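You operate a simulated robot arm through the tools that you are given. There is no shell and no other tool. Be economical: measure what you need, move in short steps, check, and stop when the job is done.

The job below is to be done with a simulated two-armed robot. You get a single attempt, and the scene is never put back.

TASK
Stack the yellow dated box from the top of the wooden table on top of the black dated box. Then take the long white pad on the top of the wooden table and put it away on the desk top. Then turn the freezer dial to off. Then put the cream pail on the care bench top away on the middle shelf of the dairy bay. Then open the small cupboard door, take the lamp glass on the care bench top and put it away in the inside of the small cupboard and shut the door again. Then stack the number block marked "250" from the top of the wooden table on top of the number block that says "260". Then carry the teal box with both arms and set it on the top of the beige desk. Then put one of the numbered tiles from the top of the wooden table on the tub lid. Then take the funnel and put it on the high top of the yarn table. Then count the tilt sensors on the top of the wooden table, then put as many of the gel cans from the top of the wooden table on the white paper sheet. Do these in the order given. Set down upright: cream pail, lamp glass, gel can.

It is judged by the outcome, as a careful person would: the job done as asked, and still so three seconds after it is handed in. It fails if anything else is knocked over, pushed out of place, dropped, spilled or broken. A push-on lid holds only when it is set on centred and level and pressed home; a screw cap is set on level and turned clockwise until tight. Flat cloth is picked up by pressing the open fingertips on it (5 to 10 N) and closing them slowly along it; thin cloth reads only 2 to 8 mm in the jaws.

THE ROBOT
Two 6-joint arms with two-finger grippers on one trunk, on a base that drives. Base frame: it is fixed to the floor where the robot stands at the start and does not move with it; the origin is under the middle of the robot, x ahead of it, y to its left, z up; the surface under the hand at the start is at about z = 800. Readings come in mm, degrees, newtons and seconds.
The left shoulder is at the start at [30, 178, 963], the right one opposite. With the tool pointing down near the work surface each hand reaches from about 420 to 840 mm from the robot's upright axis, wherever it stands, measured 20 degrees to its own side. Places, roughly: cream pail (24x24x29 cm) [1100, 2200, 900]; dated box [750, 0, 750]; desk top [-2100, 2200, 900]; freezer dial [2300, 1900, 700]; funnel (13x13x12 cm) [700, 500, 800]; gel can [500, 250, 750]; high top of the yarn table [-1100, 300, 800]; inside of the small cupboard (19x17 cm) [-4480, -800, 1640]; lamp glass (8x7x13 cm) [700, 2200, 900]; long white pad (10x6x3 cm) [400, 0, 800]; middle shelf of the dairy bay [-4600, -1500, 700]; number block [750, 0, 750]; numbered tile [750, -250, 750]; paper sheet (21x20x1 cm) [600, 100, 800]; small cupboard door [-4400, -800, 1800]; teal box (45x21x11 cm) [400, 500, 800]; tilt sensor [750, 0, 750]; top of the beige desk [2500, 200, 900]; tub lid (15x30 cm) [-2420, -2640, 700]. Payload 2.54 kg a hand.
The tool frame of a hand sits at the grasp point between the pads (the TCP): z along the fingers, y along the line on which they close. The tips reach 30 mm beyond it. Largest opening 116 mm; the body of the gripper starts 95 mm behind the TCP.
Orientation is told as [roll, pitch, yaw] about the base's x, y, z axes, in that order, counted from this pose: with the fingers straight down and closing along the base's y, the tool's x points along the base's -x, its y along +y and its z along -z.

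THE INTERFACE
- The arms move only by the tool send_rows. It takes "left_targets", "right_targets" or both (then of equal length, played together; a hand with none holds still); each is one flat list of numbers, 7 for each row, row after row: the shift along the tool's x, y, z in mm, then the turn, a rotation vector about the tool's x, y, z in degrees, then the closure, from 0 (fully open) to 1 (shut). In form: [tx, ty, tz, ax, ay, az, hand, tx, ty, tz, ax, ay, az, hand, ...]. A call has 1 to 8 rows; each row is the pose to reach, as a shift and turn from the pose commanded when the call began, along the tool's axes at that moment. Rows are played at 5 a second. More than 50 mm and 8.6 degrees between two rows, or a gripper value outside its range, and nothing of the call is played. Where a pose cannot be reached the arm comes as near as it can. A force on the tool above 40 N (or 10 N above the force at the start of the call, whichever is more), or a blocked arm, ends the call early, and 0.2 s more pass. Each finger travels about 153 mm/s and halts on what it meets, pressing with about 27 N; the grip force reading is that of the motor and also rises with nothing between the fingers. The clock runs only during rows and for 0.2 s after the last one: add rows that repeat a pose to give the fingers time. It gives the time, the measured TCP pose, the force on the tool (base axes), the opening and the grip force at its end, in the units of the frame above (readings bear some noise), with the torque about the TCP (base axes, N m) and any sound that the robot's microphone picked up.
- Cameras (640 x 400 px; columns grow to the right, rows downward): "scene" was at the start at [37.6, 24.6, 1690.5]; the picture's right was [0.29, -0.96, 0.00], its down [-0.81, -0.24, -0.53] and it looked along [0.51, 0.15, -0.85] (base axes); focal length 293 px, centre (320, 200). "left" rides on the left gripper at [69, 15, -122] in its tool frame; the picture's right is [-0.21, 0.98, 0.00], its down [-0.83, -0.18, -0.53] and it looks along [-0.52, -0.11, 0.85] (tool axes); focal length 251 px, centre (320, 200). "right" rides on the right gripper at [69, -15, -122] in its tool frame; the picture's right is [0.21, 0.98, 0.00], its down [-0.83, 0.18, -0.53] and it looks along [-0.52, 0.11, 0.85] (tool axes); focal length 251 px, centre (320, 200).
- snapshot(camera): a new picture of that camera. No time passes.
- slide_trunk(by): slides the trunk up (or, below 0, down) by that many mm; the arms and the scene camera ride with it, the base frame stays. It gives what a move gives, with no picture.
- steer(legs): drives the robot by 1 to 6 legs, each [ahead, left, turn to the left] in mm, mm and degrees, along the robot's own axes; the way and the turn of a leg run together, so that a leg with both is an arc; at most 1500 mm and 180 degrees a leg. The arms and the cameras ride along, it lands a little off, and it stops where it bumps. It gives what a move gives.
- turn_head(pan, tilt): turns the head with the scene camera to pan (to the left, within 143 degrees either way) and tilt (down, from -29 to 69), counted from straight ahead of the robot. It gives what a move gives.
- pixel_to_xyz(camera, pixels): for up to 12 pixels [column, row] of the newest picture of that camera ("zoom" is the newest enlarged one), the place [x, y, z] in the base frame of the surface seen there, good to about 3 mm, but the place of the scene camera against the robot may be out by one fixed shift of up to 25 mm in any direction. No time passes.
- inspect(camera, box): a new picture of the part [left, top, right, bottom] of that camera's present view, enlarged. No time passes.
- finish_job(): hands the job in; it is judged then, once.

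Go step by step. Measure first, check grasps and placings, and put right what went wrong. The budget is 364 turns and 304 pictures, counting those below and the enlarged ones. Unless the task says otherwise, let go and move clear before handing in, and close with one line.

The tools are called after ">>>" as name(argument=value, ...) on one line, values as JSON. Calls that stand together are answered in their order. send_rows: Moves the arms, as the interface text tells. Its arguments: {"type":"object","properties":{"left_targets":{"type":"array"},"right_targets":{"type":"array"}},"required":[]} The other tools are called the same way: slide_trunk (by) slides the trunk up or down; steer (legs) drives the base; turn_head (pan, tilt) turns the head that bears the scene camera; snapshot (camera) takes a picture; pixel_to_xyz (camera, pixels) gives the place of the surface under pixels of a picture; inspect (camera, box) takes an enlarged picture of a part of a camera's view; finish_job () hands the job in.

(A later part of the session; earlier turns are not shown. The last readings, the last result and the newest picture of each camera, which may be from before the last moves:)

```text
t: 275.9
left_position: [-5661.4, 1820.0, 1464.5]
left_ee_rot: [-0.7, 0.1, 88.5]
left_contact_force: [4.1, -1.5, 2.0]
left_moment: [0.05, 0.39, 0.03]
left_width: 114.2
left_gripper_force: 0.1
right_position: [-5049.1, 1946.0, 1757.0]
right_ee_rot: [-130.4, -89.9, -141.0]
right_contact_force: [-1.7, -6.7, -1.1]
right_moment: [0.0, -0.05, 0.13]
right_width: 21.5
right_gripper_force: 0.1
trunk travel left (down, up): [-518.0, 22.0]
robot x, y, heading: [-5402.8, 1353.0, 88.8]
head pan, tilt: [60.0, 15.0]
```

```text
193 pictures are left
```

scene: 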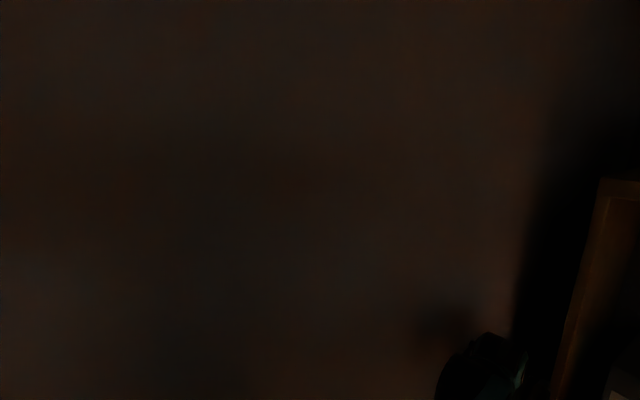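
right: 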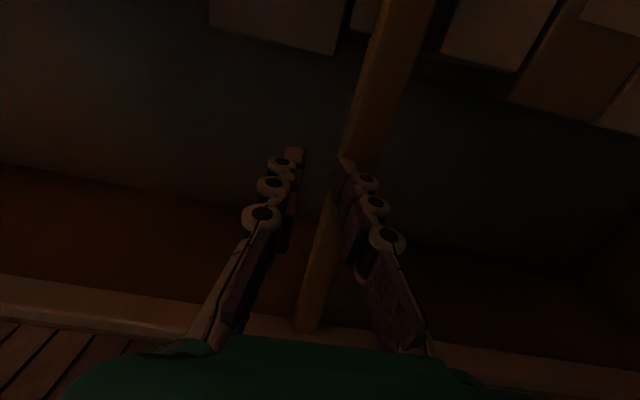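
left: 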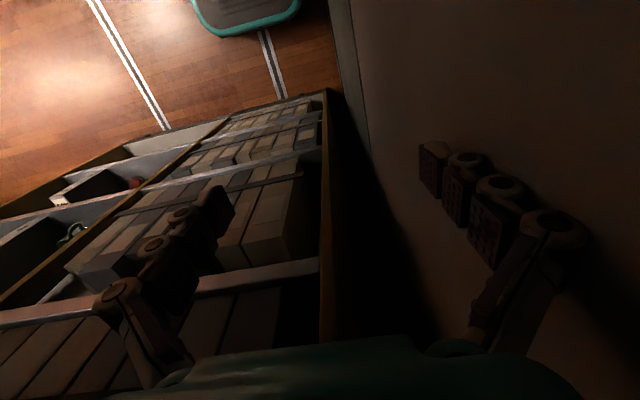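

I'm in the aisle between compact racks: the left hand met the west wall, right hand is close to a rack post. Retreat: move right (back +x) a little, then check.

>>> steer(legs=[[-20, -60, 0]])

>>> snapshot(camera="right")

>>> turn_head(pan=-15, tilt=20)

>>> snapshot(camera="scene")

```text
t: 276.9
left_position: [-5609.4, 1802.5, 1462.2]
left_ee_rot: [-0.8, 0.2, 88.4]
left_contact_force: [-0.3, -0.1, 0.0]
left_moment: [-0.04, -0.06, -0.01]
left_width: 115.9
left_gripper_force: 0.1
right_position: [-4997.5, 1929.5, 1756.7]
right_ee_rot: [-75.8, -89.6, 164.4]
right_contact_force: [-1.3, 0.3, 0.5]
right_moment: [-0.01, 0.0, -0.11]
right_width: 20.6
right_gripper_force: 0.0
trunk travel left (down, up): [-518.0, 22.0]
robot x, y, heading: [-5341.6, 1332.4, 88.9]
head pan, tilt: [60.0, 15.0]
```

```text
192 pictures are left
```

right: 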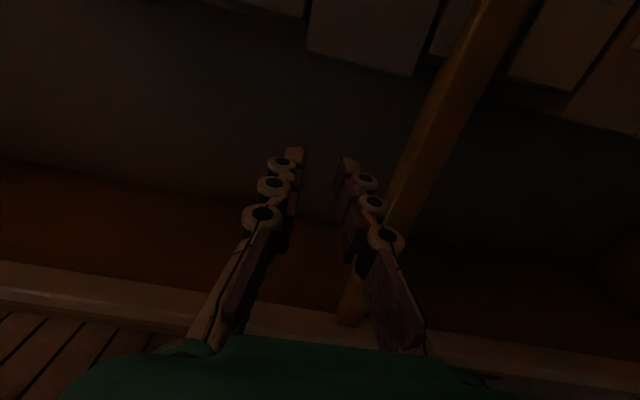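

```text
t: 278.4
left_position: [-5604.3, 1802.0, 1464.3]
left_ee_rot: [-0.8, 0.2, 88.5]
left_contact_force: [-0.5, -0.2, 0.5]
left_moment: [0.0, 0.02, 0.03]
left_width: 115.9
left_gripper_force: 0.0
right_position: [-4990.9, 1927.2, 1755.4]
right_ee_rot: [-91.7, -89.9, -179.7]
right_contact_force: [-0.5, 0.6, -0.5]
right_moment: [-0.02, 0.0, 0.02]
right_width: 21.1
right_gripper_force: 0.0
trunk travel left (down, up): [-518.0, 22.0]
robot x, y, heading: [-5340.5, 1330.9, 88.8]
head pan, tilt: [-15.0, 20.0]
```

```text
191 pictures are left
```

scene: 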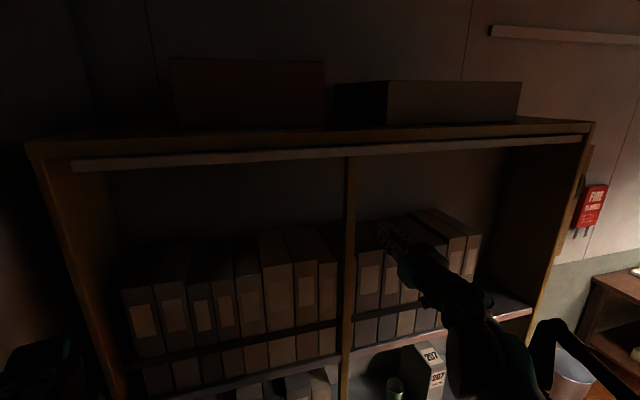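

Rack files look undisturbed. Back straight out 200 mm and then drive right (+x) out of the aisle.

>>> steer(legs=[[-180, 0, 0], [0, -1400, 0], [0, -1400, 0], [0, -1400, 0]])

>>> turn_head(pan=70, tilt=10)

>>> snapshot(camera="scene")

```text
t: 280.1
left_position: [-5595.1, 1643.7, 1464.4]
left_ee_rot: [-0.8, 0.0, 87.6]
left_contact_force: [-0.2, -0.2, 0.8]
left_moment: [0.01, -0.01, 0.0]
left_width: 115.7
left_gripper_force: 0.0
right_position: [-4979.5, 1760.9, 1756.9]
right_ee_rot: [-111.1, -89.9, -161.2]
right_contact_force: [0.3, 0.3, 0.0]
right_moment: [-0.03, 0.0, 0.01]
right_width: 21.0
right_gripper_force: 0.0
trunk travel left (down, up): [-518.0, 22.0]
robot x, y, heading: [-5340.9, 1172.8, 88.0]
head pan, tilt: [-15.0, 20.0]
stopped in leg 1: the robot was blocked; the commanded pose is now the measured one
```

```text
t: 281.6
left_position: [-5595.9, 1644.6, 1465.2]
left_ee_rot: [-0.7, 0.2, 87.5]
left_contact_force: [0.7, -0.1, -0.3]
left_moment: [0.02, -0.02, 0.0]
left_width: 116.0
left_gripper_force: 0.0
right_position: [-4982.4, 1761.9, 1756.3]
right_ee_rot: [-99.4, -89.8, -172.9]
right_contact_force: [-0.8, -0.5, -0.3]
right_moment: [0.0, -0.05, -0.03]
right_width: 21.2
right_gripper_force: 0.1
trunk travel left (down, up): [-518.0, 22.0]
robot x, y, heading: [-5341.8, 1172.9, 87.8]
head pan, tilt: [70.0, 10.0]
```

```text
190 pictures are left
```

scene: 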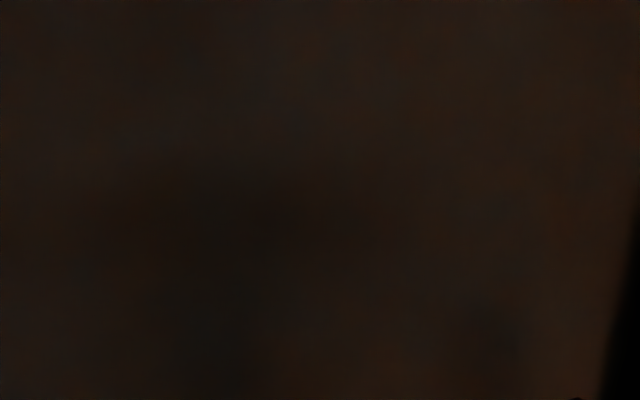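

>>> steer(legs=[[50, 0, 2.2], [0, -1200, 0], [0, -1400, 0], [0, -1400, 0]])

>>> turn_head(pan=80, tilt=10)

>>> snapshot(camera="scene")

```text
t: 301.3
left_position: [-1620.2, 1642.1, 1464.1]
left_ee_rot: [-0.7, 0.2, 88.4]
left_contact_force: [-0.5, 0.3, -0.4]
left_moment: [0.03, -0.03, -0.01]
left_width: 115.9
left_gripper_force: 0.0
right_position: [-1007.6, 1769.0, 1755.3]
right_ee_rot: [-87.2, -89.7, 175.7]
right_contact_force: [-0.8, -0.3, 0.4]
right_moment: [-0.02, 0.0, -0.02]
right_width: 20.7
right_gripper_force: 0.0
trunk travel left (down, up): [-518.0, 22.0]
robot x, y, heading: [-1361.1, 1173.9, 88.6]
head pan, tilt: [70.0, 10.0]
```

```text
t: 302.1
left_position: [-1620.9, 1643.0, 1463.9]
left_ee_rot: [-0.7, 0.2, 88.5]
left_contact_force: [-0.4, 0.3, -1.6]
left_moment: [0.0, 0.02, 0.03]
left_width: 115.8
left_gripper_force: 0.1
right_position: [-1007.4, 1770.2, 1757.1]
right_ee_rot: [-86.3, -89.8, 174.7]
right_contact_force: [0.8, -0.1, 0.2]
right_moment: [0.01, 0.02, 0.01]
right_width: 21.1
right_gripper_force: 0.1
trunk travel left (down, up): [-518.0, 22.0]
robot x, y, heading: [-1358.0, 1169.8, 88.8]
head pan, tilt: [80.0, 10.0]
```

```text
189 pictures are left
```

scene: 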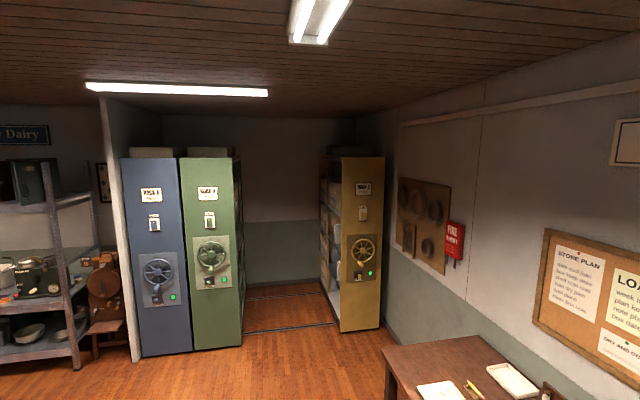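

Racks are unchanged. Continue right to the care bench.

>>> steer(legs=[[0, -1400, 1.2], [0, -500, 0]])

>>> turn_head(pan=-10, tilt=40)

>>> snapshot(camera="scene")

```text
t: 311.6
left_position: [280.3, 1616.7, 1463.6]
left_ee_rot: [-0.7, 0.2, 89.3]
left_contact_force: [0.6, 0.2, 0.8]
left_moment: [0.02, -0.03, 0.0]
left_width: 116.0
left_gripper_force: 0.1
right_position: [893.1, 1754.3, 1755.9]
right_ee_rot: [-86.9, -89.7, 176.3]
right_contact_force: [-0.7, 0.2, 0.5]
right_moment: [-0.02, -0.01, -0.03]
right_width: 20.9
right_gripper_force: 0.0
trunk travel left (down, up): [-518.0, 22.0]
robot x, y, heading: [547.0, 1155.5, 89.6]
head pan, tilt: [80.0, 10.0]
```

```text
t: 313.3
left_position: [282.3, 1618.6, 1464.1]
left_ee_rot: [-0.8, 0.2, 89.3]
left_contact_force: [-0.4, 0.2, -0.9]
left_moment: [-0.02, 0.01, -0.01]
left_width: 116.1
left_gripper_force: 0.1
right_position: [891.8, 1752.9, 1756.6]
right_ee_rot: [-86.5, -89.9, 175.8]
right_contact_force: [0.0, 0.0, -0.4]
right_moment: [-0.02, 0.0, 0.01]
right_width: 20.9
right_gripper_force: 0.0
trunk travel left (down, up): [-518.0, 22.0]
robot x, y, heading: [551.6, 1154.4, 89.8]
head pan, tilt: [-10.0, 40.0]
```

```text
188 pictures are left
```

scene: 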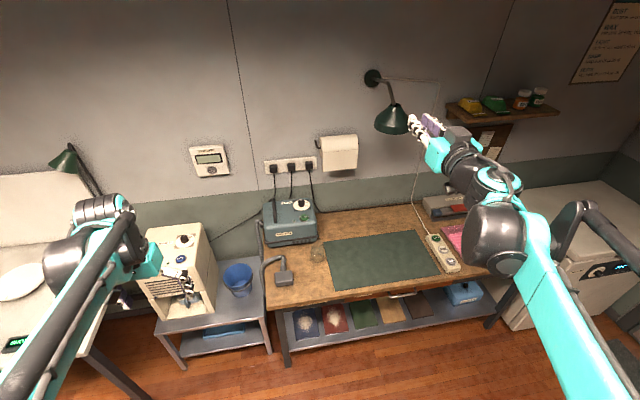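

Lamp glass at (318,252). Zoom and measure.

>>> inspect(camera="scene", box=[250, 210, 380, 300])

>>> pixel_to_xyz(camera="zoom", pixels=[[335, 180], [335, 200], [335, 220], [312, 210], [358, 210], [335, 250], [250, 140], [165, 290], [335, 165]])

```text
4.44 times, centred on (315, 255) of scene
```

zoom: 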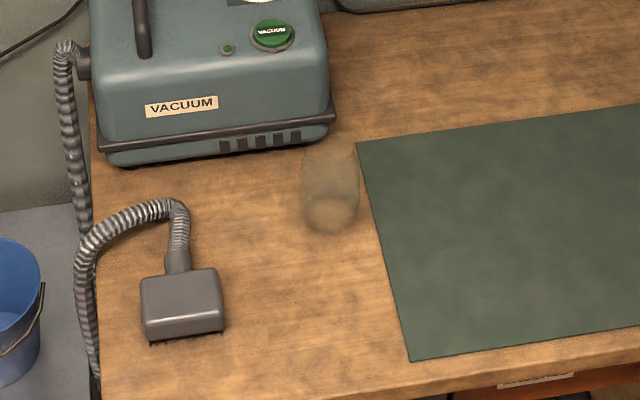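

```text
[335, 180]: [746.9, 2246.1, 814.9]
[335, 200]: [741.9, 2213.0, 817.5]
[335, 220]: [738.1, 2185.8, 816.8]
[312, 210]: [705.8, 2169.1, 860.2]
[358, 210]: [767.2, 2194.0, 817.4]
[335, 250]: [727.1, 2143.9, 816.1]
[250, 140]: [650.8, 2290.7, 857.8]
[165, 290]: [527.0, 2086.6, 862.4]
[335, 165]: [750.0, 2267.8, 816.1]
```

The glass stands at ≈(738,2190), upright; vacuum nozzle lies to the left. Lower trunk and bring the level hand in front at a safe distance.

>>> slide_trunk(by=-380)

>>> send_rows(right_targets=[35, 20, 15, 0, 0, 0, 0.3, 70, 40, 30, 0, 0, 0, 0.2, 105, 60, 45, 0, 0, 0, 0, 140, 80, 60, 0, 0, 0, 0, 175, 100, 75, 0, 0, 0, 0, 210, 120, 90, 0, 0, 0, 0, 245, 140, 105, 0, 0, 0, 0, 280, 160, 120, 0, 0, 0, 0])

>>> send_rows(right_targets=[40, 10, 20, 0, 4, 0, 0, 80, 20, 40, 0, 8, 0, 0, 120, 30, 60, 0, 12, 0, 0, 160, 30, 80, 0, 15, 0, 0])

>>> snapshot(camera="right")

```text
t: 316.9
left_position: [281.6, 1619.2, 1084.7]
left_ee_rot: [-0.8, 0.1, 89.4]
left_contact_force: [0.7, -0.2, -0.6]
left_moment: [-0.01, -0.04, -0.02]
left_width: 116.1
left_gripper_force: 0.0
right_position: [893.2, 1754.3, 1376.3]
right_ee_rot: [-87.4, -89.9, 176.8]
right_contact_force: [-0.5, -0.1, -1.0]
right_moment: [0.02, 0.0, -0.01]
right_width: 21.0
right_gripper_force: 0.1
trunk travel left (down, up): [-138.0, 402.0]
robot x, y, heading: [554.8, 1155.0, 89.5]
head pan, tilt: [-10.0, 40.0]
```

```text
t: 318.7
left_position: [281.6, 1620.3, 1084.4]
left_ee_rot: [-0.7, 0.2, 89.3]
left_contact_force: [0.2, 0.2, -0.5]
left_moment: [-0.05, -0.03, 0.05]
left_width: 116.0
left_gripper_force: 0.0
right_position: [737.2, 1874.2, 1095.0]
right_ee_rot: [-73.1, -89.7, 162.4]
right_contact_force: [0.1, 0.8, -0.6]
right_moment: [0.0, -0.01, -0.03]
right_width: 115.9
right_gripper_force: 0.1
trunk travel left (down, up): [-138.0, 402.0]
robot x, y, heading: [550.4, 1153.9, 89.5]
head pan, tilt: [-10.0, 40.0]
```

```text
t: 319.7
left_position: [283.1, 1619.1, 1083.9]
left_ee_rot: [-0.7, 0.3, 89.3]
left_contact_force: [-0.1, 0.1, -1.4]
left_moment: [-0.03, -0.02, 0.02]
left_width: 115.9
left_gripper_force: 0.0
right_position: [706.7, 1954.4, 937.1]
right_ee_rot: [-0.7, -74.8, 90.0]
right_contact_force: [0.5, 0.9, -0.1]
right_moment: [0.02, 0.02, -0.01]
right_width: 115.6
right_gripper_force: 0.1
right hand out of reach, approached as far as the arm can: row 1
trunk travel left (down, up): [-138.0, 402.0]
robot x, y, heading: [553.4, 1154.5, 89.7]
head pan, tilt: [-10.0, 40.0]
```

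```text
186 pictures are left
```

right: 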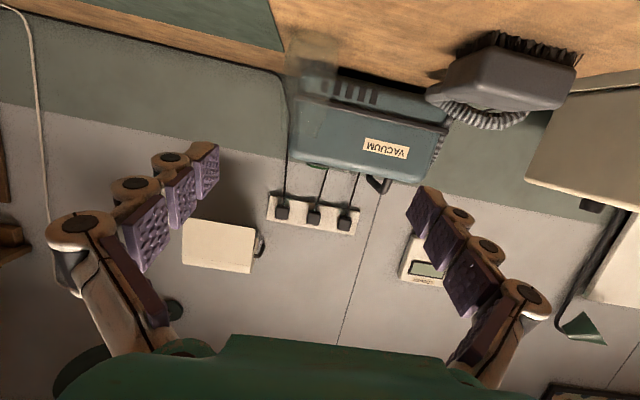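

Zoom to find the glass in the right camera.

>>> inspect(camera="right", box=[240, 0, 420, 180])

>>> pixel_to_xyz(camera="right", pixels=[[300, 40], [300, 60], [310, 60], [290, 55], [305, 30], [340, 30], [320, 130], [460, 80]])

```text
2.22 times, centred on (330, 90) of right
```

zoom: 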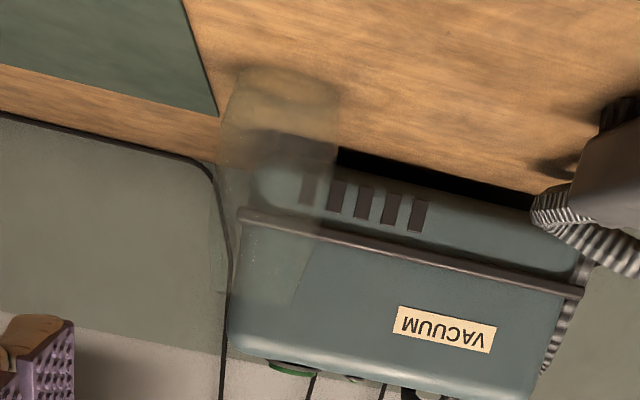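

```text
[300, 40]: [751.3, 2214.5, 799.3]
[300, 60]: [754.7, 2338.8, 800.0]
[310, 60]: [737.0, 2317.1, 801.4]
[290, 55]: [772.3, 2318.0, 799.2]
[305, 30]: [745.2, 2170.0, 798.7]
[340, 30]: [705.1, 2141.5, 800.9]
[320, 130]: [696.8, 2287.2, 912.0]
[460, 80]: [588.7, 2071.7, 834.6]
```

Glass base centre ≈(738,2192) confirmed. Align x and height, then advance the base 150 mm.

>>> send_rows(right_targets=[25, -15, 7, 0, 0, 0, 0, 48, -31, 13, 0, 0, 0, 0])

>>> steer(legs=[[130, 0, 0]])

>>> snapshot(camera="right")

>>> snapshot(camera="scene")

```text
t: 320.3
left_position: [281.6, 1618.6, 1084.3]
left_ee_rot: [-0.8, 0.2, 89.4]
left_contact_force: [-0.4, -0.8, -0.4]
left_moment: [-0.01, -0.01, 0.04]
left_width: 116.1
left_gripper_force: 0.1
right_position: [739.6, 1952.8, 888.1]
right_ee_rot: [-0.6, -75.0, 89.9]
right_contact_force: [0.2, -0.7, 0.2]
right_moment: [0.02, -0.02, 0.0]
right_width: 116.3
right_gripper_force: 0.0
trunk travel left (down, up): [-138.0, 402.0]
robot x, y, heading: [551.6, 1151.0, 89.5]
head pan, tilt: [-10.0, 40.0]
```

```text
t: 321.6
left_position: [282.3, 1749.9, 1084.1]
left_ee_rot: [-0.7, 0.3, 89.4]
left_contact_force: [-0.4, -0.4, -0.6]
left_moment: [-0.06, -0.01, 0.03]
left_width: 116.0
left_gripper_force: 0.0
right_position: [739.3, 2084.9, 886.4]
right_ee_rot: [-0.5, -74.9, 90.1]
right_contact_force: [-0.2, 0.7, -0.2]
right_moment: [0.03, 0.0, -0.02]
right_width: 115.9
right_gripper_force: 0.0
trunk travel left (down, up): [-138.0, 402.0]
robot x, y, heading: [549.1, 1281.9, 89.9]
head pan, tilt: [-10.0, 40.0]
```

```text
184 pictures are left
```

right: 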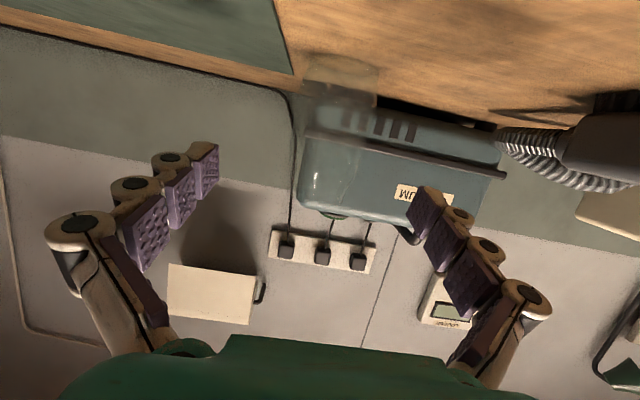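

```text
183 pictures are left
```

scene: 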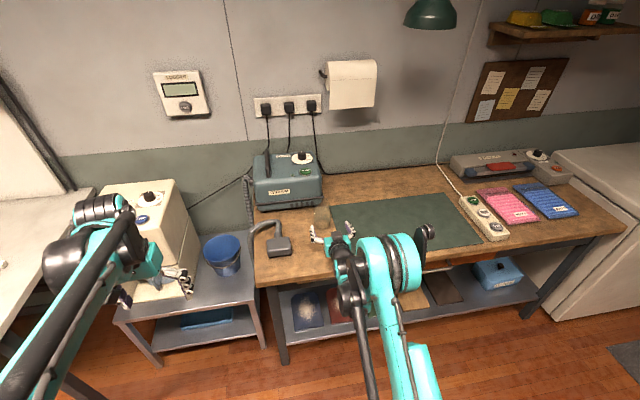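

Glass is centred within a few mm. Shift 4 mm left and advance 100 mm so the fingers straddle it.

>>> send_rows(right_targets=[0, 4, 0, 0, 0, 0, 0])

>>> steer(legs=[[100, 0, 0]])

>>> snapshot(camera="right")

>>> inspect(camera="scene", box=[240, 180, 420, 300])

```text
t: 322.0
left_position: [281.2, 1748.3, 1083.5]
left_ee_rot: [-0.7, 0.1, 89.2]
left_contact_force: [-0.1, 0.7, -0.5]
left_moment: [-0.01, 0.0, -0.01]
left_width: 115.7
left_gripper_force: 0.1
right_position: [734.9, 2084.8, 888.3]
right_ee_rot: [-0.7, -75.0, 90.0]
right_contact_force: [0.1, -0.4, -0.4]
right_moment: [0.03, -0.02, 0.01]
right_width: 116.3
right_gripper_force: 0.0
trunk travel left (down, up): [-138.0, 402.0]
robot x, y, heading: [552.0, 1281.7, 89.8]
head pan, tilt: [-10.0, 40.0]
```

```text
t: 323.2
left_position: [282.9, 1849.9, 1083.8]
left_ee_rot: [-0.6, 0.3, 89.3]
left_contact_force: [-0.3, 0.9, -1.3]
left_moment: [-0.04, 0.01, 0.0]
left_width: 116.1
left_gripper_force: 0.2
right_position: [735.5, 2186.1, 887.1]
right_ee_rot: [-0.6, -74.8, 90.0]
right_contact_force: [-1.0, 0.5, -0.5]
right_moment: [0.02, -0.03, -0.01]
right_width: 116.0
right_gripper_force: 0.2
trunk travel left (down, up): [-138.0, 402.0]
robot x, y, heading: [549.0, 1382.8, 89.6]
head pan, tilt: [-10.0, 40.0]
```

```text
182 pictures are left
```

right: 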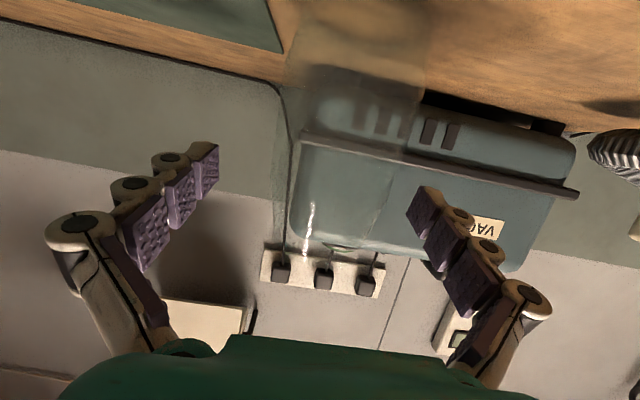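

```text
3.33 times, centred on (330, 240) of scene
```

zoom: 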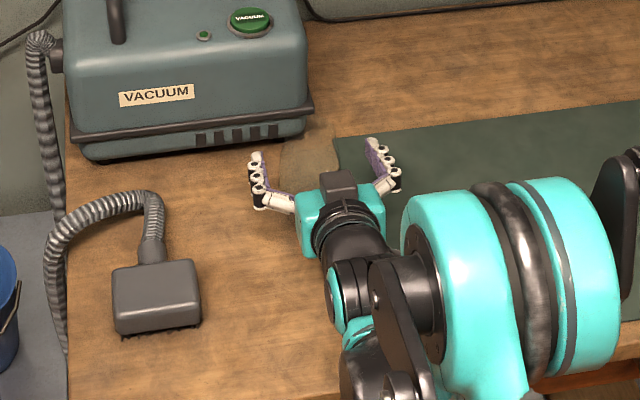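

The glass is between the fingers, ~10 mm toward image right. Shift 9 mm and close gently.

>>> send_rows(right_targets=[0, 5, 0, 0, 0, 0, 0, 0, 9, 3, 0, 0, 0, 0, 0, 9, 3, 0, 0, 0, 0.15, 0, 9, 3, 0, 0, 0, 0.25, 0, 9, 3, 0, 0, 0, 0.35, 0, 9, 3, 0, 0, 0, 0.45, 0, 9, 3, 0, 0, 0, 0.5, 0, 9, 3, 0, 0, 0, 0.5])

>>> snapshot(camera="right")

```text
t: 325.0
left_position: [283.1, 1849.3, 1085.5]
left_ee_rot: [-0.7, 0.3, 89.4]
left_contact_force: [-0.2, -0.2, -0.2]
left_moment: [-0.01, 0.01, 0.0]
left_width: 116.0
left_gripper_force: 0.2
right_position: [727.9, 2188.4, 887.9]
right_ee_rot: [-0.5, -75.1, 89.9]
right_contact_force: [-1.0, -0.4, 0.7]
right_moment: [-0.07, 0.07, 0.05]
right_width: 64.7
right_gripper_force: 26.9
trunk travel left (down, up): [-138.0, 402.0]
robot x, y, heading: [548.7, 1381.8, 89.7]
head pan, tilt: [-10.0, 40.0]
```

```text
180 pictures are left
```

right: 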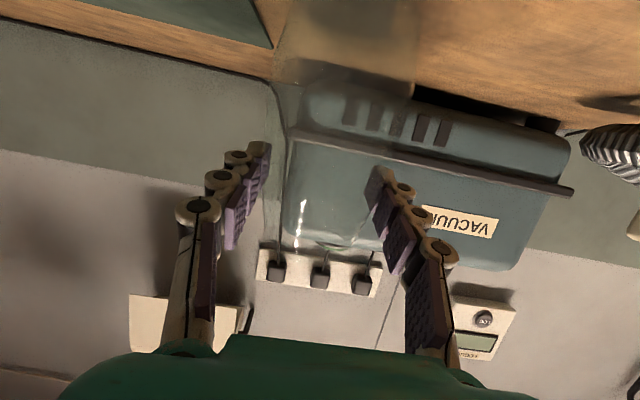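

Held at 64.7 mm; glass bottom is 88 mm below the TCP. Lift, raise trunk, and back away.

>>> send_rows(right_targets=[-15, 0, -4, 0, 0, 0, 0.5, -30, 0, -8, 0, 0, 0, 0.5, -50, 0, -13, 0, 0, 0, 0.5, -80, 0, -21, 0, 0, 0, 0.5])

>>> slide_trunk(by=300)

>>> snapshot(camera="right")

```text
t: 326.0
left_position: [282.9, 1848.8, 1085.1]
left_ee_rot: [-0.8, 0.3, 89.3]
left_contact_force: [0.4, -0.2, 0.2]
left_moment: [0.03, 0.02, -0.01]
left_width: 116.2
left_gripper_force: 0.1
right_position: [725.5, 2186.6, 970.4]
right_ee_rot: [-0.8, -75.0, 89.9]
right_contact_force: [-0.2, 0.1, -0.8]
right_moment: [0.01, -0.01, 0.03]
right_width: 64.7
right_gripper_force: 27.0
trunk travel left (down, up): [-138.0, 402.0]
robot x, y, heading: [554.0, 1385.0, 89.7]
head pan, tilt: [-10.0, 40.0]
```

```text
t: 329.0
left_position: [282.1, 1849.3, 1385.2]
left_ee_rot: [-0.8, 0.2, 89.3]
left_contact_force: [0.5, -0.3, 0.7]
left_moment: [0.0, -0.01, 0.0]
left_width: 116.0
left_gripper_force: 0.1
right_position: [725.3, 2189.0, 1268.8]
right_ee_rot: [-0.5, -75.0, 90.0]
right_contact_force: [0.3, -0.2, -1.6]
right_moment: [0.0, 0.03, -0.01]
right_width: 64.8
right_gripper_force: 26.4
trunk travel left (down, up): [-438.0, 102.0]
robot x, y, heading: [549.9, 1384.4, 89.6]
head pan, tilt: [-10.0, 40.0]
```

```text
179 pictures are left
```

right: 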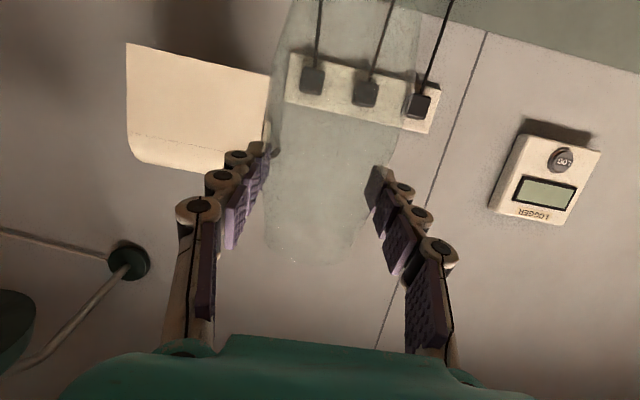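

Glass is held. Back up, turn to face west (heading 180), drive west, then sidestep left (-y) to the cupboard.

>>> steer(legs=[[-180, 0, 0], [0, 0, 90.3], [1400, 0, 0], [1400, 0, 0], [750, 0, 0]])

>>> snapshot(camera="right")

```text
t: 351.2
left_position: [-3473.4, 889.8, 1384.1]
left_ee_rot: [-0.7, 0.2, -179.3]
left_contact_force: [0.3, 0.3, -0.7]
left_moment: [-0.03, -0.02, -0.01]
left_width: 116.2
left_gripper_force: 0.1
right_position: [-3822.0, 1323.2, 1269.6]
right_ee_rot: [-0.5, -75.0, -178.6]
right_contact_force: [-0.2, 0.2, -1.6]
right_moment: [0.01, -0.02, 0.01]
right_width: 64.2
right_gripper_force: 26.6
trunk travel left (down, up): [-438.0, 102.0]
robot x, y, heading: [-3013.8, 1167.7, -179.2]
head pan, tilt: [-10.0, 40.0]
```

```text
178 pictures are left
```

right: 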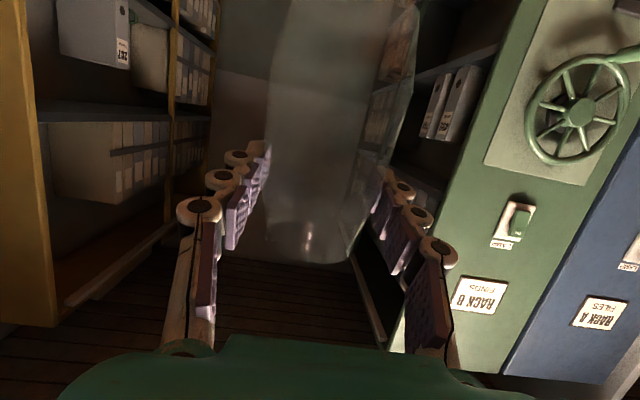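

>>> steer(legs=[[0, 1400, -0.8], [0, 710, 0]])

>>> slide_trunk(by=100)

>>> turn_head(pan=-15, tilt=0)

>>> snapshot(camera="scene")

```text
t: 361.8
left_position: [-3464.9, -1244.0, 1384.0]
left_ee_rot: [-0.7, 0.2, 179.4]
left_contact_force: [-0.1, 0.1, 0.4]
left_moment: [-0.02, 0.0, 0.02]
left_width: 115.9
left_gripper_force: 0.1
right_position: [-3804.9, -801.9, 1269.1]
right_ee_rot: [-0.6, -74.9, -179.9]
right_contact_force: [0.6, -0.6, -2.3]
right_moment: [0.0, -0.01, 0.02]
right_width: 64.3
right_gripper_force: 27.2
trunk travel left (down, up): [-438.0, 102.0]
robot x, y, heading: [-3000.2, -977.9, 179.8]
head pan, tilt: [-10.0, 40.0]
```

```text
t: 363.2
left_position: [-3464.1, -1243.8, 1484.4]
left_ee_rot: [-0.7, 0.2, 179.3]
left_contact_force: [-0.5, -0.5, -0.8]
left_moment: [0.0, -0.04, -0.02]
left_width: 116.2
left_gripper_force: 0.1
right_position: [-3805.0, -802.5, 1370.1]
right_ee_rot: [-0.7, -75.0, -179.9]
right_contact_force: [0.1, 0.6, -1.1]
right_moment: [-0.04, 0.0, 0.02]
right_width: 64.1
right_gripper_force: 27.6
trunk travel left (down, up): [-538.0, 2.0]
robot x, y, heading: [-3002.7, -973.6, 179.6]
head pan, tilt: [-10.0, 40.0]
```

```text
t: 364.2
left_position: [-3464.6, -1244.6, 1483.8]
left_ee_rot: [-0.7, 0.1, 179.5]
left_contact_force: [-0.6, 0.3, 0.6]
left_moment: [0.01, -0.03, 0.02]
left_width: 116.0
left_gripper_force: 0.1
right_position: [-3805.2, -801.6, 1369.5]
right_ee_rot: [-0.6, -75.0, -179.9]
right_contact_force: [-0.3, 0.3, -1.1]
right_moment: [0.01, 0.04, 0.0]
right_width: 64.3
right_gripper_force: 26.8
trunk travel left (down, up): [-538.0, 2.0]
robot x, y, heading: [-2999.5, -975.2, 179.9]
head pan, tilt: [-15.0, 0.0]
```

```text
177 pictures are left
```

scene: 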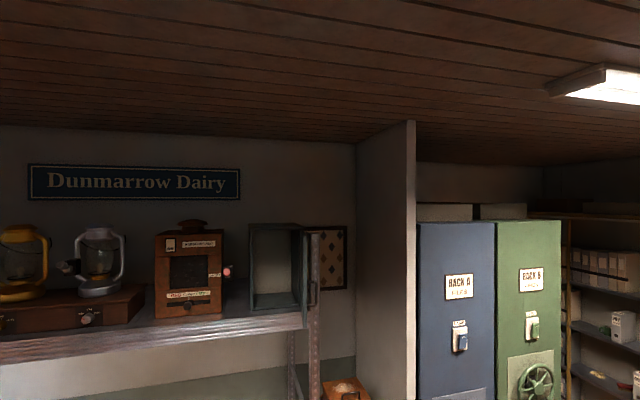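

Door is still open. Zoom on the cupboard to measure its interior floor.

>>> inspect(camera="scene", box=[230, 210, 340, 330])

>>> pixel_to_xyz(camera="zoom", pixels=[[180, 325], [320, 305], [250, 320], [200, 300], [290, 290], [170, 150], [330, 200], [390, 250], [380, 120], [250, 230], [115, 335], [230, 310]])

```text
3.33 times, centred on (285, 270) of scene
```

zoom: 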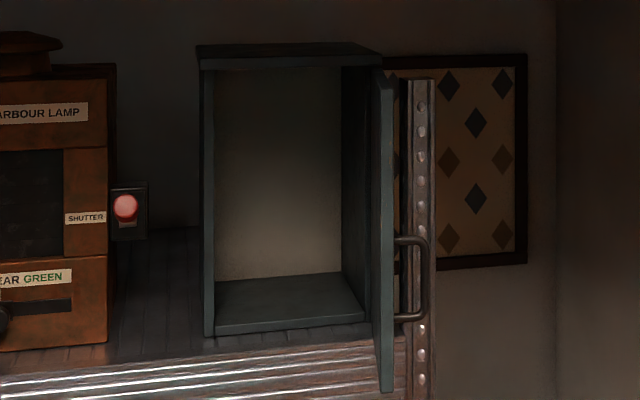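

```text
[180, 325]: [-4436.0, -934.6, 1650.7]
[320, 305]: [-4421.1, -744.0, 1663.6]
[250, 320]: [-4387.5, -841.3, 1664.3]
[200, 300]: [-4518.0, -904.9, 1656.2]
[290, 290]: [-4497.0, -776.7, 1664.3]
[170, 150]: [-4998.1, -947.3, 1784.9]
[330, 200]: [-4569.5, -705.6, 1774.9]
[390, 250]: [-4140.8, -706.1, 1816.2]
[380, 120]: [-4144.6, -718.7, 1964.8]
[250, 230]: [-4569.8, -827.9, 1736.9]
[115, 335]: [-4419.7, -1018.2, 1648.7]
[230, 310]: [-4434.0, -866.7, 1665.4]
```

Interior floor ≈1647 (true), y from -888 to -700. Raise the glass to z≈1760 with the arm.

>>> send_rows(right_targets=[-46, 0, -13, 0, 0, 0, 0.5, -92, 0, -25, 0, 0, 0, 0.5, -138, 0, -38, 0, 0, 0, 0.5, -184, 0, -50, 0, 0, 0, 0.5, -230, 0, -63, 0, 0, 0, 0.5, -276, 0, -75, 0, 0, 0, 0.5, -322, 0, -88, 0, 0, 0, 0.5, -366, 0, -100, 0, 0, 0, 0.5])

>>> steer(legs=[[380, 0, 0]])

>>> snapshot(camera="right")

>>> snapshot(camera="scene")

```text
t: 366.0
left_position: [-3463.7, -1244.6, 1484.5]
left_ee_rot: [-0.7, 0.2, 179.4]
left_contact_force: [-1.0, 0.0, 0.6]
left_moment: [0.0, 0.02, -0.02]
left_width: 115.8
left_gripper_force: 0.1
right_position: [-3804.0, -803.2, 1747.6]
right_ee_rot: [-0.7, -74.9, -179.9]
right_contact_force: [0.2, -0.4, -1.3]
right_moment: [-0.01, -0.01, -0.03]
right_width: 64.1
right_gripper_force: 27.2
trunk travel left (down, up): [-538.0, 2.0]
robot x, y, heading: [-3000.7, -978.8, 179.6]
head pan, tilt: [-15.0, 0.0]
```

```text
t: 368.4
left_position: [-3839.6, -1247.0, 1485.1]
left_ee_rot: [-0.8, 0.0, 179.7]
left_contact_force: [0.6, 0.1, 0.1]
left_moment: [0.0, 0.0, -0.01]
left_width: 116.1
left_gripper_force: 0.2
right_position: [-4182.3, -808.2, 1746.8]
right_ee_rot: [-0.6, -75.0, -179.5]
right_contact_force: [0.0, 0.5, -1.7]
right_moment: [-0.02, 0.02, -0.05]
right_width: 64.0
right_gripper_force: 26.9
trunk travel left (down, up): [-538.0, 2.0]
robot x, y, heading: [-3377.9, -974.7, -179.9]
head pan, tilt: [-15.0, 0.0]
```

```text
175 pictures are left
```

right: 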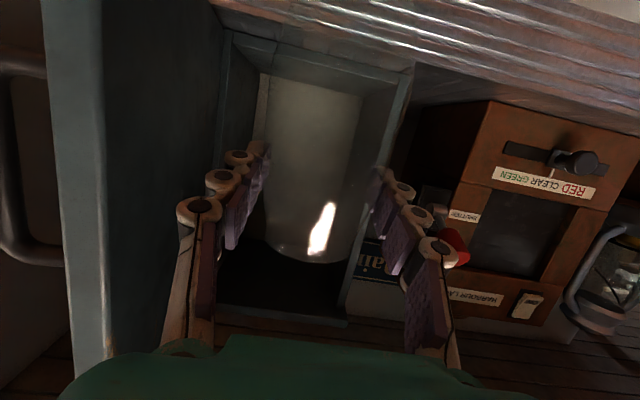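

```text
174 pictures are left
```

scene: 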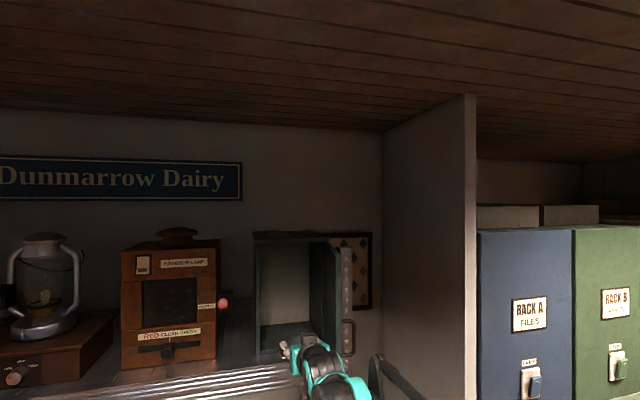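

Measure the cupboard opening with the right camera.

>>> pixel_to_xyz(camera="right", pixels=[[228, 60], [405, 90], [245, 45], [390, 75], [250, 65], [375, 95], [100, 150], [80, 60], [260, 120], [350, 280], [440, 250]])

>>> inspect(camera="right", box=[60, 0, 480, 340])

```text
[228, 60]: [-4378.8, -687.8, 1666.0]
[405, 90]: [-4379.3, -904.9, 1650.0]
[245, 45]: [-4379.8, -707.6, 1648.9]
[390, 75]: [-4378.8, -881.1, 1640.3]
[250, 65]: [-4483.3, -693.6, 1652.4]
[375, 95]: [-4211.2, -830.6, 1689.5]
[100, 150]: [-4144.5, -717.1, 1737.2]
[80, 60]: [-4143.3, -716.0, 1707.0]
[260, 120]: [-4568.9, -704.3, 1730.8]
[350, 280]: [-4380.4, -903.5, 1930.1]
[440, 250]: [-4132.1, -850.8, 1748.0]
```

```text
1.18 times, centred on (270, 170) of right
```

zoom: 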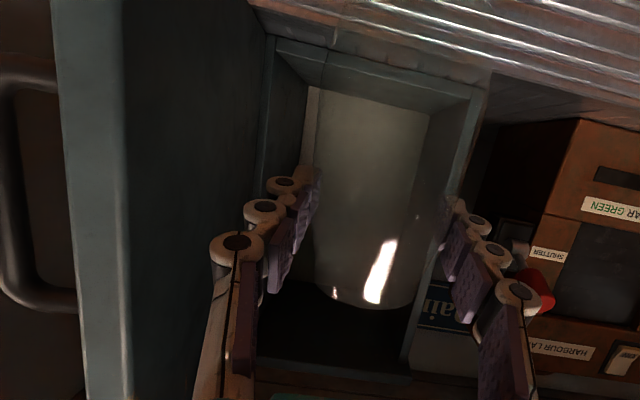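

Interior y -893…-700, floor 1649. Raise 12 mm, shift 9 mm right, and enter 160 mm.

>>> send_rows(right_targets=[-12, -9, -3, 0, 0, 0, 0.5, -12, -9, -3, 0, 0, 0, 0.5])

>>> steer(legs=[[150, 0, 0]])

>>> snapshot(camera="right")

```text
t: 369.0
left_position: [-3840.2, -1247.3, 1485.5]
left_ee_rot: [-0.7, 0.2, 179.8]
left_contact_force: [0.0, 0.3, 0.0]
left_moment: [0.01, 0.01, 0.02]
left_width: 116.1
left_gripper_force: 0.0
right_position: [-4184.0, -799.0, 1759.0]
right_ee_rot: [-0.7, -75.0, -179.6]
right_contact_force: [-0.1, -0.4, -1.7]
right_moment: [-0.01, -0.02, 0.0]
right_width: 64.1
right_gripper_force: 26.8
trunk travel left (down, up): [-538.0, 2.0]
robot x, y, heading: [-3375.7, -976.1, -180.1]
head pan, tilt: [-15.0, 0.0]
```

```text
t: 370.4
left_position: [-3991.2, -1246.9, 1484.8]
left_ee_rot: [-0.7, 0.1, 179.7]
left_contact_force: [1.0, 0.9, 0.4]
left_moment: [-0.02, 0.0, -0.01]
left_width: 116.0
left_gripper_force: 0.0
right_position: [-4334.3, -797.4, 1761.4]
right_ee_rot: [-0.7, -75.1, -179.6]
right_contact_force: [0.3, -0.4, -1.5]
right_moment: [0.0, 0.01, 0.02]
right_width: 64.2
right_gripper_force: 27.0
trunk travel left (down, up): [-538.0, 2.0]
robot x, y, heading: [-3528.7, -977.2, -179.9]
head pan, tilt: [-15.0, 0.0]
```

```text
172 pictures are left
```

right: 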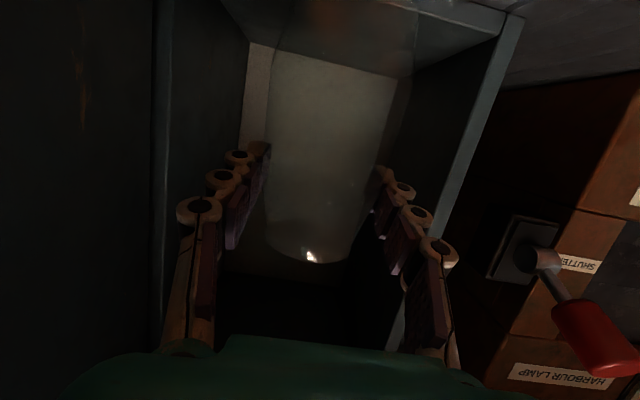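

Centred in the opening. Advance another 138 mm.

>>> steer(legs=[[135, 0, 0]])

>>> snapshot(camera="right")

>>> snapshot(camera="scene")

```text
t: 371.7
left_position: [-4127.9, -1245.9, 1485.4]
left_ee_rot: [-0.7, 0.1, 179.6]
left_contact_force: [1.0, -0.5, -0.2]
left_moment: [0.01, 0.02, 0.01]
left_width: 116.0
left_gripper_force: 0.1
right_position: [-4470.1, -796.5, 1759.5]
right_ee_rot: [-0.7, -75.0, -179.7]
right_contact_force: [0.3, -0.6, -0.2]
right_moment: [-0.02, -0.03, 0.0]
right_width: 64.1
right_gripper_force: 26.7
trunk travel left (down, up): [-538.0, 2.0]
robot x, y, heading: [-3666.7, -976.2, 180.0]
head pan, tilt: [-15.0, 0.0]
```

```text
171 pictures are left
```

right: 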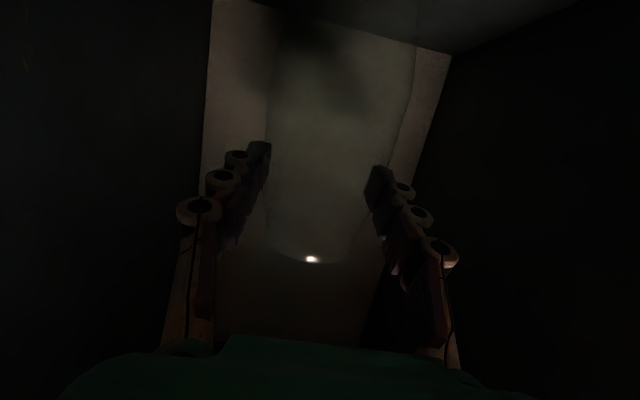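

```text
170 pictures are left
```

scene: 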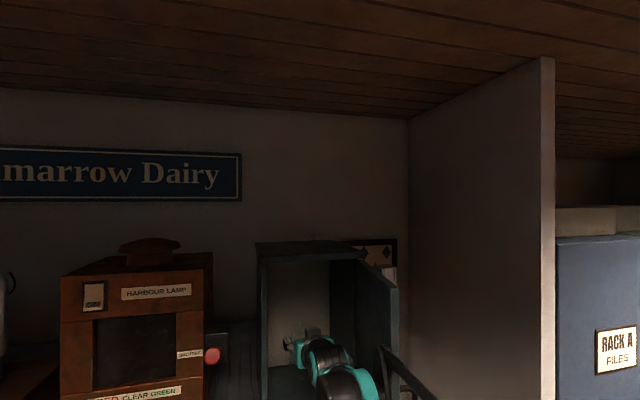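

In place. Lower in small steps to contact.

>>> send_rows(right_targets=[5, 0, 1.4, 0, 0, 0, 0.5, 10, 0, 2.7, 0, 0, 0, 0.5, 15, 0, 4, 0, 0, 0, 0.5, 18, 0, 4.9, 0, 0, 0, 0.5])

```text
t: 372.7
left_position: [-4127.6, -1245.9, 1484.8]
left_ee_rot: [-0.7, 0.2, 179.7]
left_contact_force: [-0.6, -0.2, 0.2]
left_moment: [0.01, 0.02, -0.02]
left_width: 115.9
left_gripper_force: 0.1
right_position: [-4471.2, -797.2, 1740.7]
right_ee_rot: [-0.5, -74.9, -179.6]
right_contact_force: [0.4, -0.7, -1.2]
right_moment: [0.02, 0.0, -0.01]
right_width: 64.2
right_gripper_force: 27.2
trunk travel left (down, up): [-538.0, 2.0]
robot x, y, heading: [-3663.3, -973.7, 180.0]
head pan, tilt: [-15.0, 0.0]
```

>>> send_rows(right_targets=[2, 0, 0.5, 0, 0, 0, 0.5, 4, 0, 1, 0, 0, 0, 0.5, 6, 0, 1.6, 0, 0, 0, 0.5])

```text
t: 373.5
left_position: [-4128.3, -1246.0, 1484.9]
left_ee_rot: [-0.8, 0.2, 179.7]
left_contact_force: [0.5, -0.2, 0.5]
left_moment: [0.04, -0.01, -0.02]
left_width: 115.9
left_gripper_force: 0.0
right_position: [-4471.3, -797.0, 1736.7]
right_ee_rot: [-0.8, -75.2, -179.5]
right_contact_force: [-6.8, 1.8, 21.3]
right_moment: [0.02, 0.08, 0.03]
right_width: 64.2
right_gripper_force: 27.1
trunk travel left (down, up): [-538.0, 2.0]
robot x, y, heading: [-3669.1, -973.6, 180.1]
head pan, tilt: [-15.0, 0.0]
```

On the floor of the cupboard. Relax 1.5 mm, open slowly, withdraw straight back by base.

>>> send_rows(right_targets=[-1.5, 0, 0, 0, 0, 0, 0.5, -1.5, 0, 0, 0, 0, 0, 0.4, -1.5, 0, 0, 0, 0, 0, 0.3, -1.5, 0, 0, 0, 0, 0, 0.22, -1.5, 0, 0, 0, 0, 0, 0.22])

>>> snapshot(camera="right")

```text
t: 374.7
left_position: [-4129.4, -1246.9, 1484.5]
left_ee_rot: [-0.7, 0.3, 179.6]
left_contact_force: [-0.4, -0.4, 0.7]
left_moment: [0.03, 0.04, 0.0]
left_width: 116.3
left_gripper_force: 0.0
right_position: [-4471.9, -795.7, 1735.7]
right_ee_rot: [-0.6, -75.1, -179.6]
right_contact_force: [0.2, 0.4, -0.1]
right_moment: [0.01, -0.03, -0.01]
right_width: 90.4
right_gripper_force: 0.1
trunk travel left (down, up): [-538.0, 2.0]
robot x, y, heading: [-3669.7, -974.0, 180.2]
head pan, tilt: [-15.0, 0.0]
```

```text
169 pictures are left
```

right: 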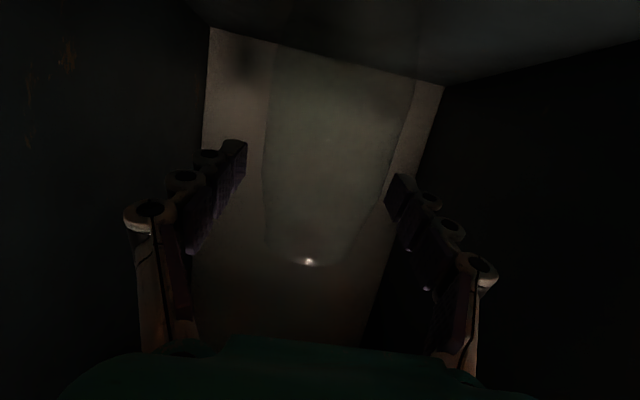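

Glass stands; fingers clear. Back out 300 mm.

>>> steer(legs=[[-160, 0, 0], [-140, 0, 0]])

>>> snapshot(camera="right")

>>> inspect(camera="scene", box=[200, 200, 380, 380])

```text
t: 377.1
left_position: [-3829.8, -1247.1, 1483.7]
left_ee_rot: [-0.7, 0.4, 179.6]
left_contact_force: [-0.6, -0.3, 0.0]
left_moment: [0.0, -0.04, -0.01]
left_width: 115.9
left_gripper_force: 0.0
right_position: [-4173.3, -798.0, 1733.8]
right_ee_rot: [-0.7, -74.9, -179.6]
right_contact_force: [-0.6, 0.4, -0.1]
right_moment: [0.01, 0.02, 0.0]
right_width: 90.3
right_gripper_force: 0.1
trunk travel left (down, up): [-538.0, 2.0]
robot x, y, heading: [-3365.2, -971.0, -179.9]
head pan, tilt: [-15.0, 0.0]
```

```text
168 pictures are left
```

right: 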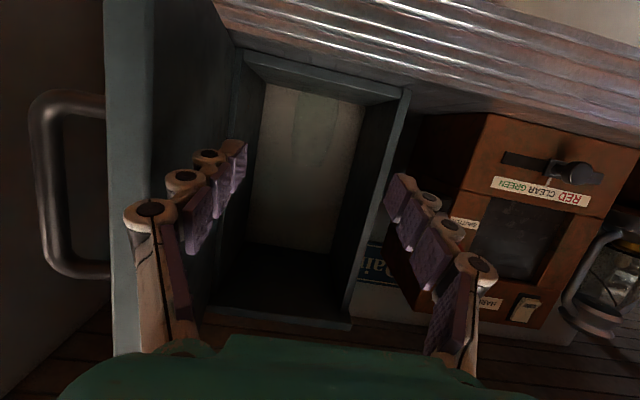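

```text
2.22 times, centred on (290, 290) of scene
```

zoom: 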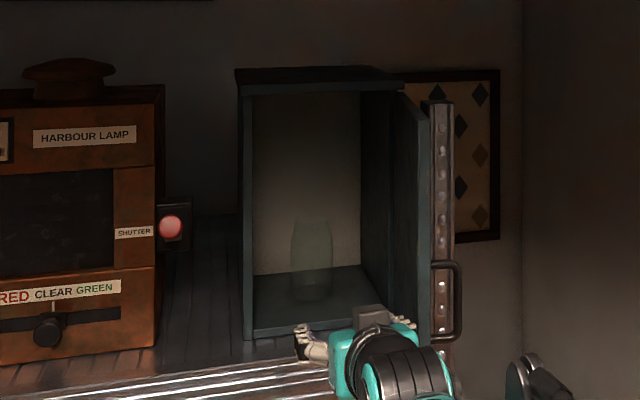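

Glass stands inside. Now move the hand back and right to the door handle, levelling it.

>>> steer(legs=[[-120, 0, 0]])

>>> send_rows(right_targets=[0, -35, 0, 0, -4, 0, 0.5, -8, -70, 0, 0, -8, 0, 0.6, -14, -105, 0, 0, -12, 0, 0.6, -20, -137, 0, 0, -15, 0, 0.6])

>>> snapshot(camera="right")

```text
t: 378.3
left_position: [-3708.5, -1247.6, 1485.0]
left_ee_rot: [-0.7, 0.2, 179.7]
left_contact_force: [-0.4, 0.9, -0.8]
left_moment: [0.0, -0.01, 0.0]
left_width: 115.9
left_gripper_force: 0.0
right_position: [-4053.0, -798.7, 1733.9]
right_ee_rot: [-0.7, -74.9, -179.5]
right_contact_force: [0.3, -0.2, -0.5]
right_moment: [0.01, -0.01, 0.01]
right_width: 90.1
right_gripper_force: 0.1
trunk travel left (down, up): [-538.0, 2.0]
robot x, y, heading: [-3245.5, -975.3, -179.8]
head pan, tilt: [-15.0, 0.0]
```

```text
t: 379.3
left_position: [-3707.6, -1245.2, 1484.0]
left_ee_rot: [-0.5, 0.3, 179.7]
left_contact_force: [-0.9, -0.4, 0.1]
left_moment: [-0.01, -0.02, 0.01]
left_width: 116.1
left_gripper_force: 0.0
right_position: [-4055.6, -657.5, 1753.6]
right_ee_rot: [-64.1, -89.7, -116.1]
right_contact_force: [-0.3, 1.0, -0.5]
right_moment: [-0.01, 0.01, 0.01]
right_width: 46.7
right_gripper_force: 0.1
trunk travel left (down, up): [-538.0, 2.0]
robot x, y, heading: [-3247.4, -974.6, -179.9]
head pan, tilt: [-15.0, 0.0]
```

```text
166 pictures are left
```

right: 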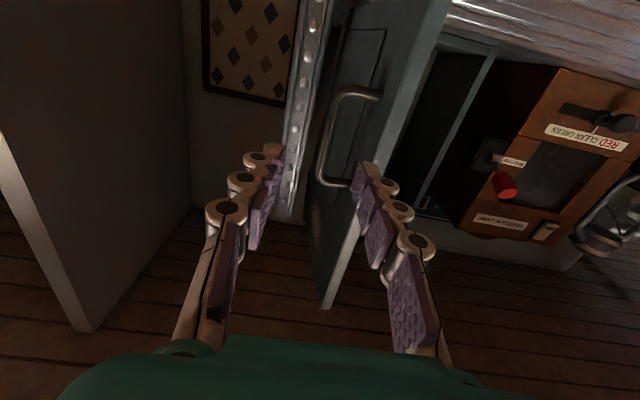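

>>> pixel_to_xyz(camera="right", pixels=[[328, 125], [324, 145], [322, 165], [323, 180], [345, 150], [330, 260], [385, 100], [360, 80]])

>>> send_rows(right_targets=[0, 0, 0, 0, 0, 0, 0.82, 0, 0, 0, 0, 0, 0, 0.82])

```text
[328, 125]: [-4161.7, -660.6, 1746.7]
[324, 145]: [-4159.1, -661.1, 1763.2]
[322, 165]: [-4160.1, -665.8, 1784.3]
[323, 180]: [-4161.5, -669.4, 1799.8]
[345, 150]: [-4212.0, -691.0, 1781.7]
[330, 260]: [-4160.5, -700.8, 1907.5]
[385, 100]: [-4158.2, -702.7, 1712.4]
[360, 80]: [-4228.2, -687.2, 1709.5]
```

```text
t: 379.9
left_position: [-3707.5, -1247.2, 1484.2]
left_ee_rot: [-0.7, 0.2, 179.8]
left_contact_force: [0.4, -0.5, 0.5]
left_moment: [-0.01, -0.02, 0.01]
left_width: 116.3
left_gripper_force: 0.0
right_position: [-4055.2, -658.1, 1754.3]
right_ee_rot: [-66.7, -89.8, -113.5]
right_contact_force: [-0.2, 0.2, 0.0]
right_moment: [0.01, 0.02, 0.01]
right_width: 21.1
right_gripper_force: 0.0
trunk travel left (down, up): [-538.0, 2.0]
robot x, y, heading: [-3246.8, -976.1, -180.0]
head pan, tilt: [-15.0, 0.0]
```

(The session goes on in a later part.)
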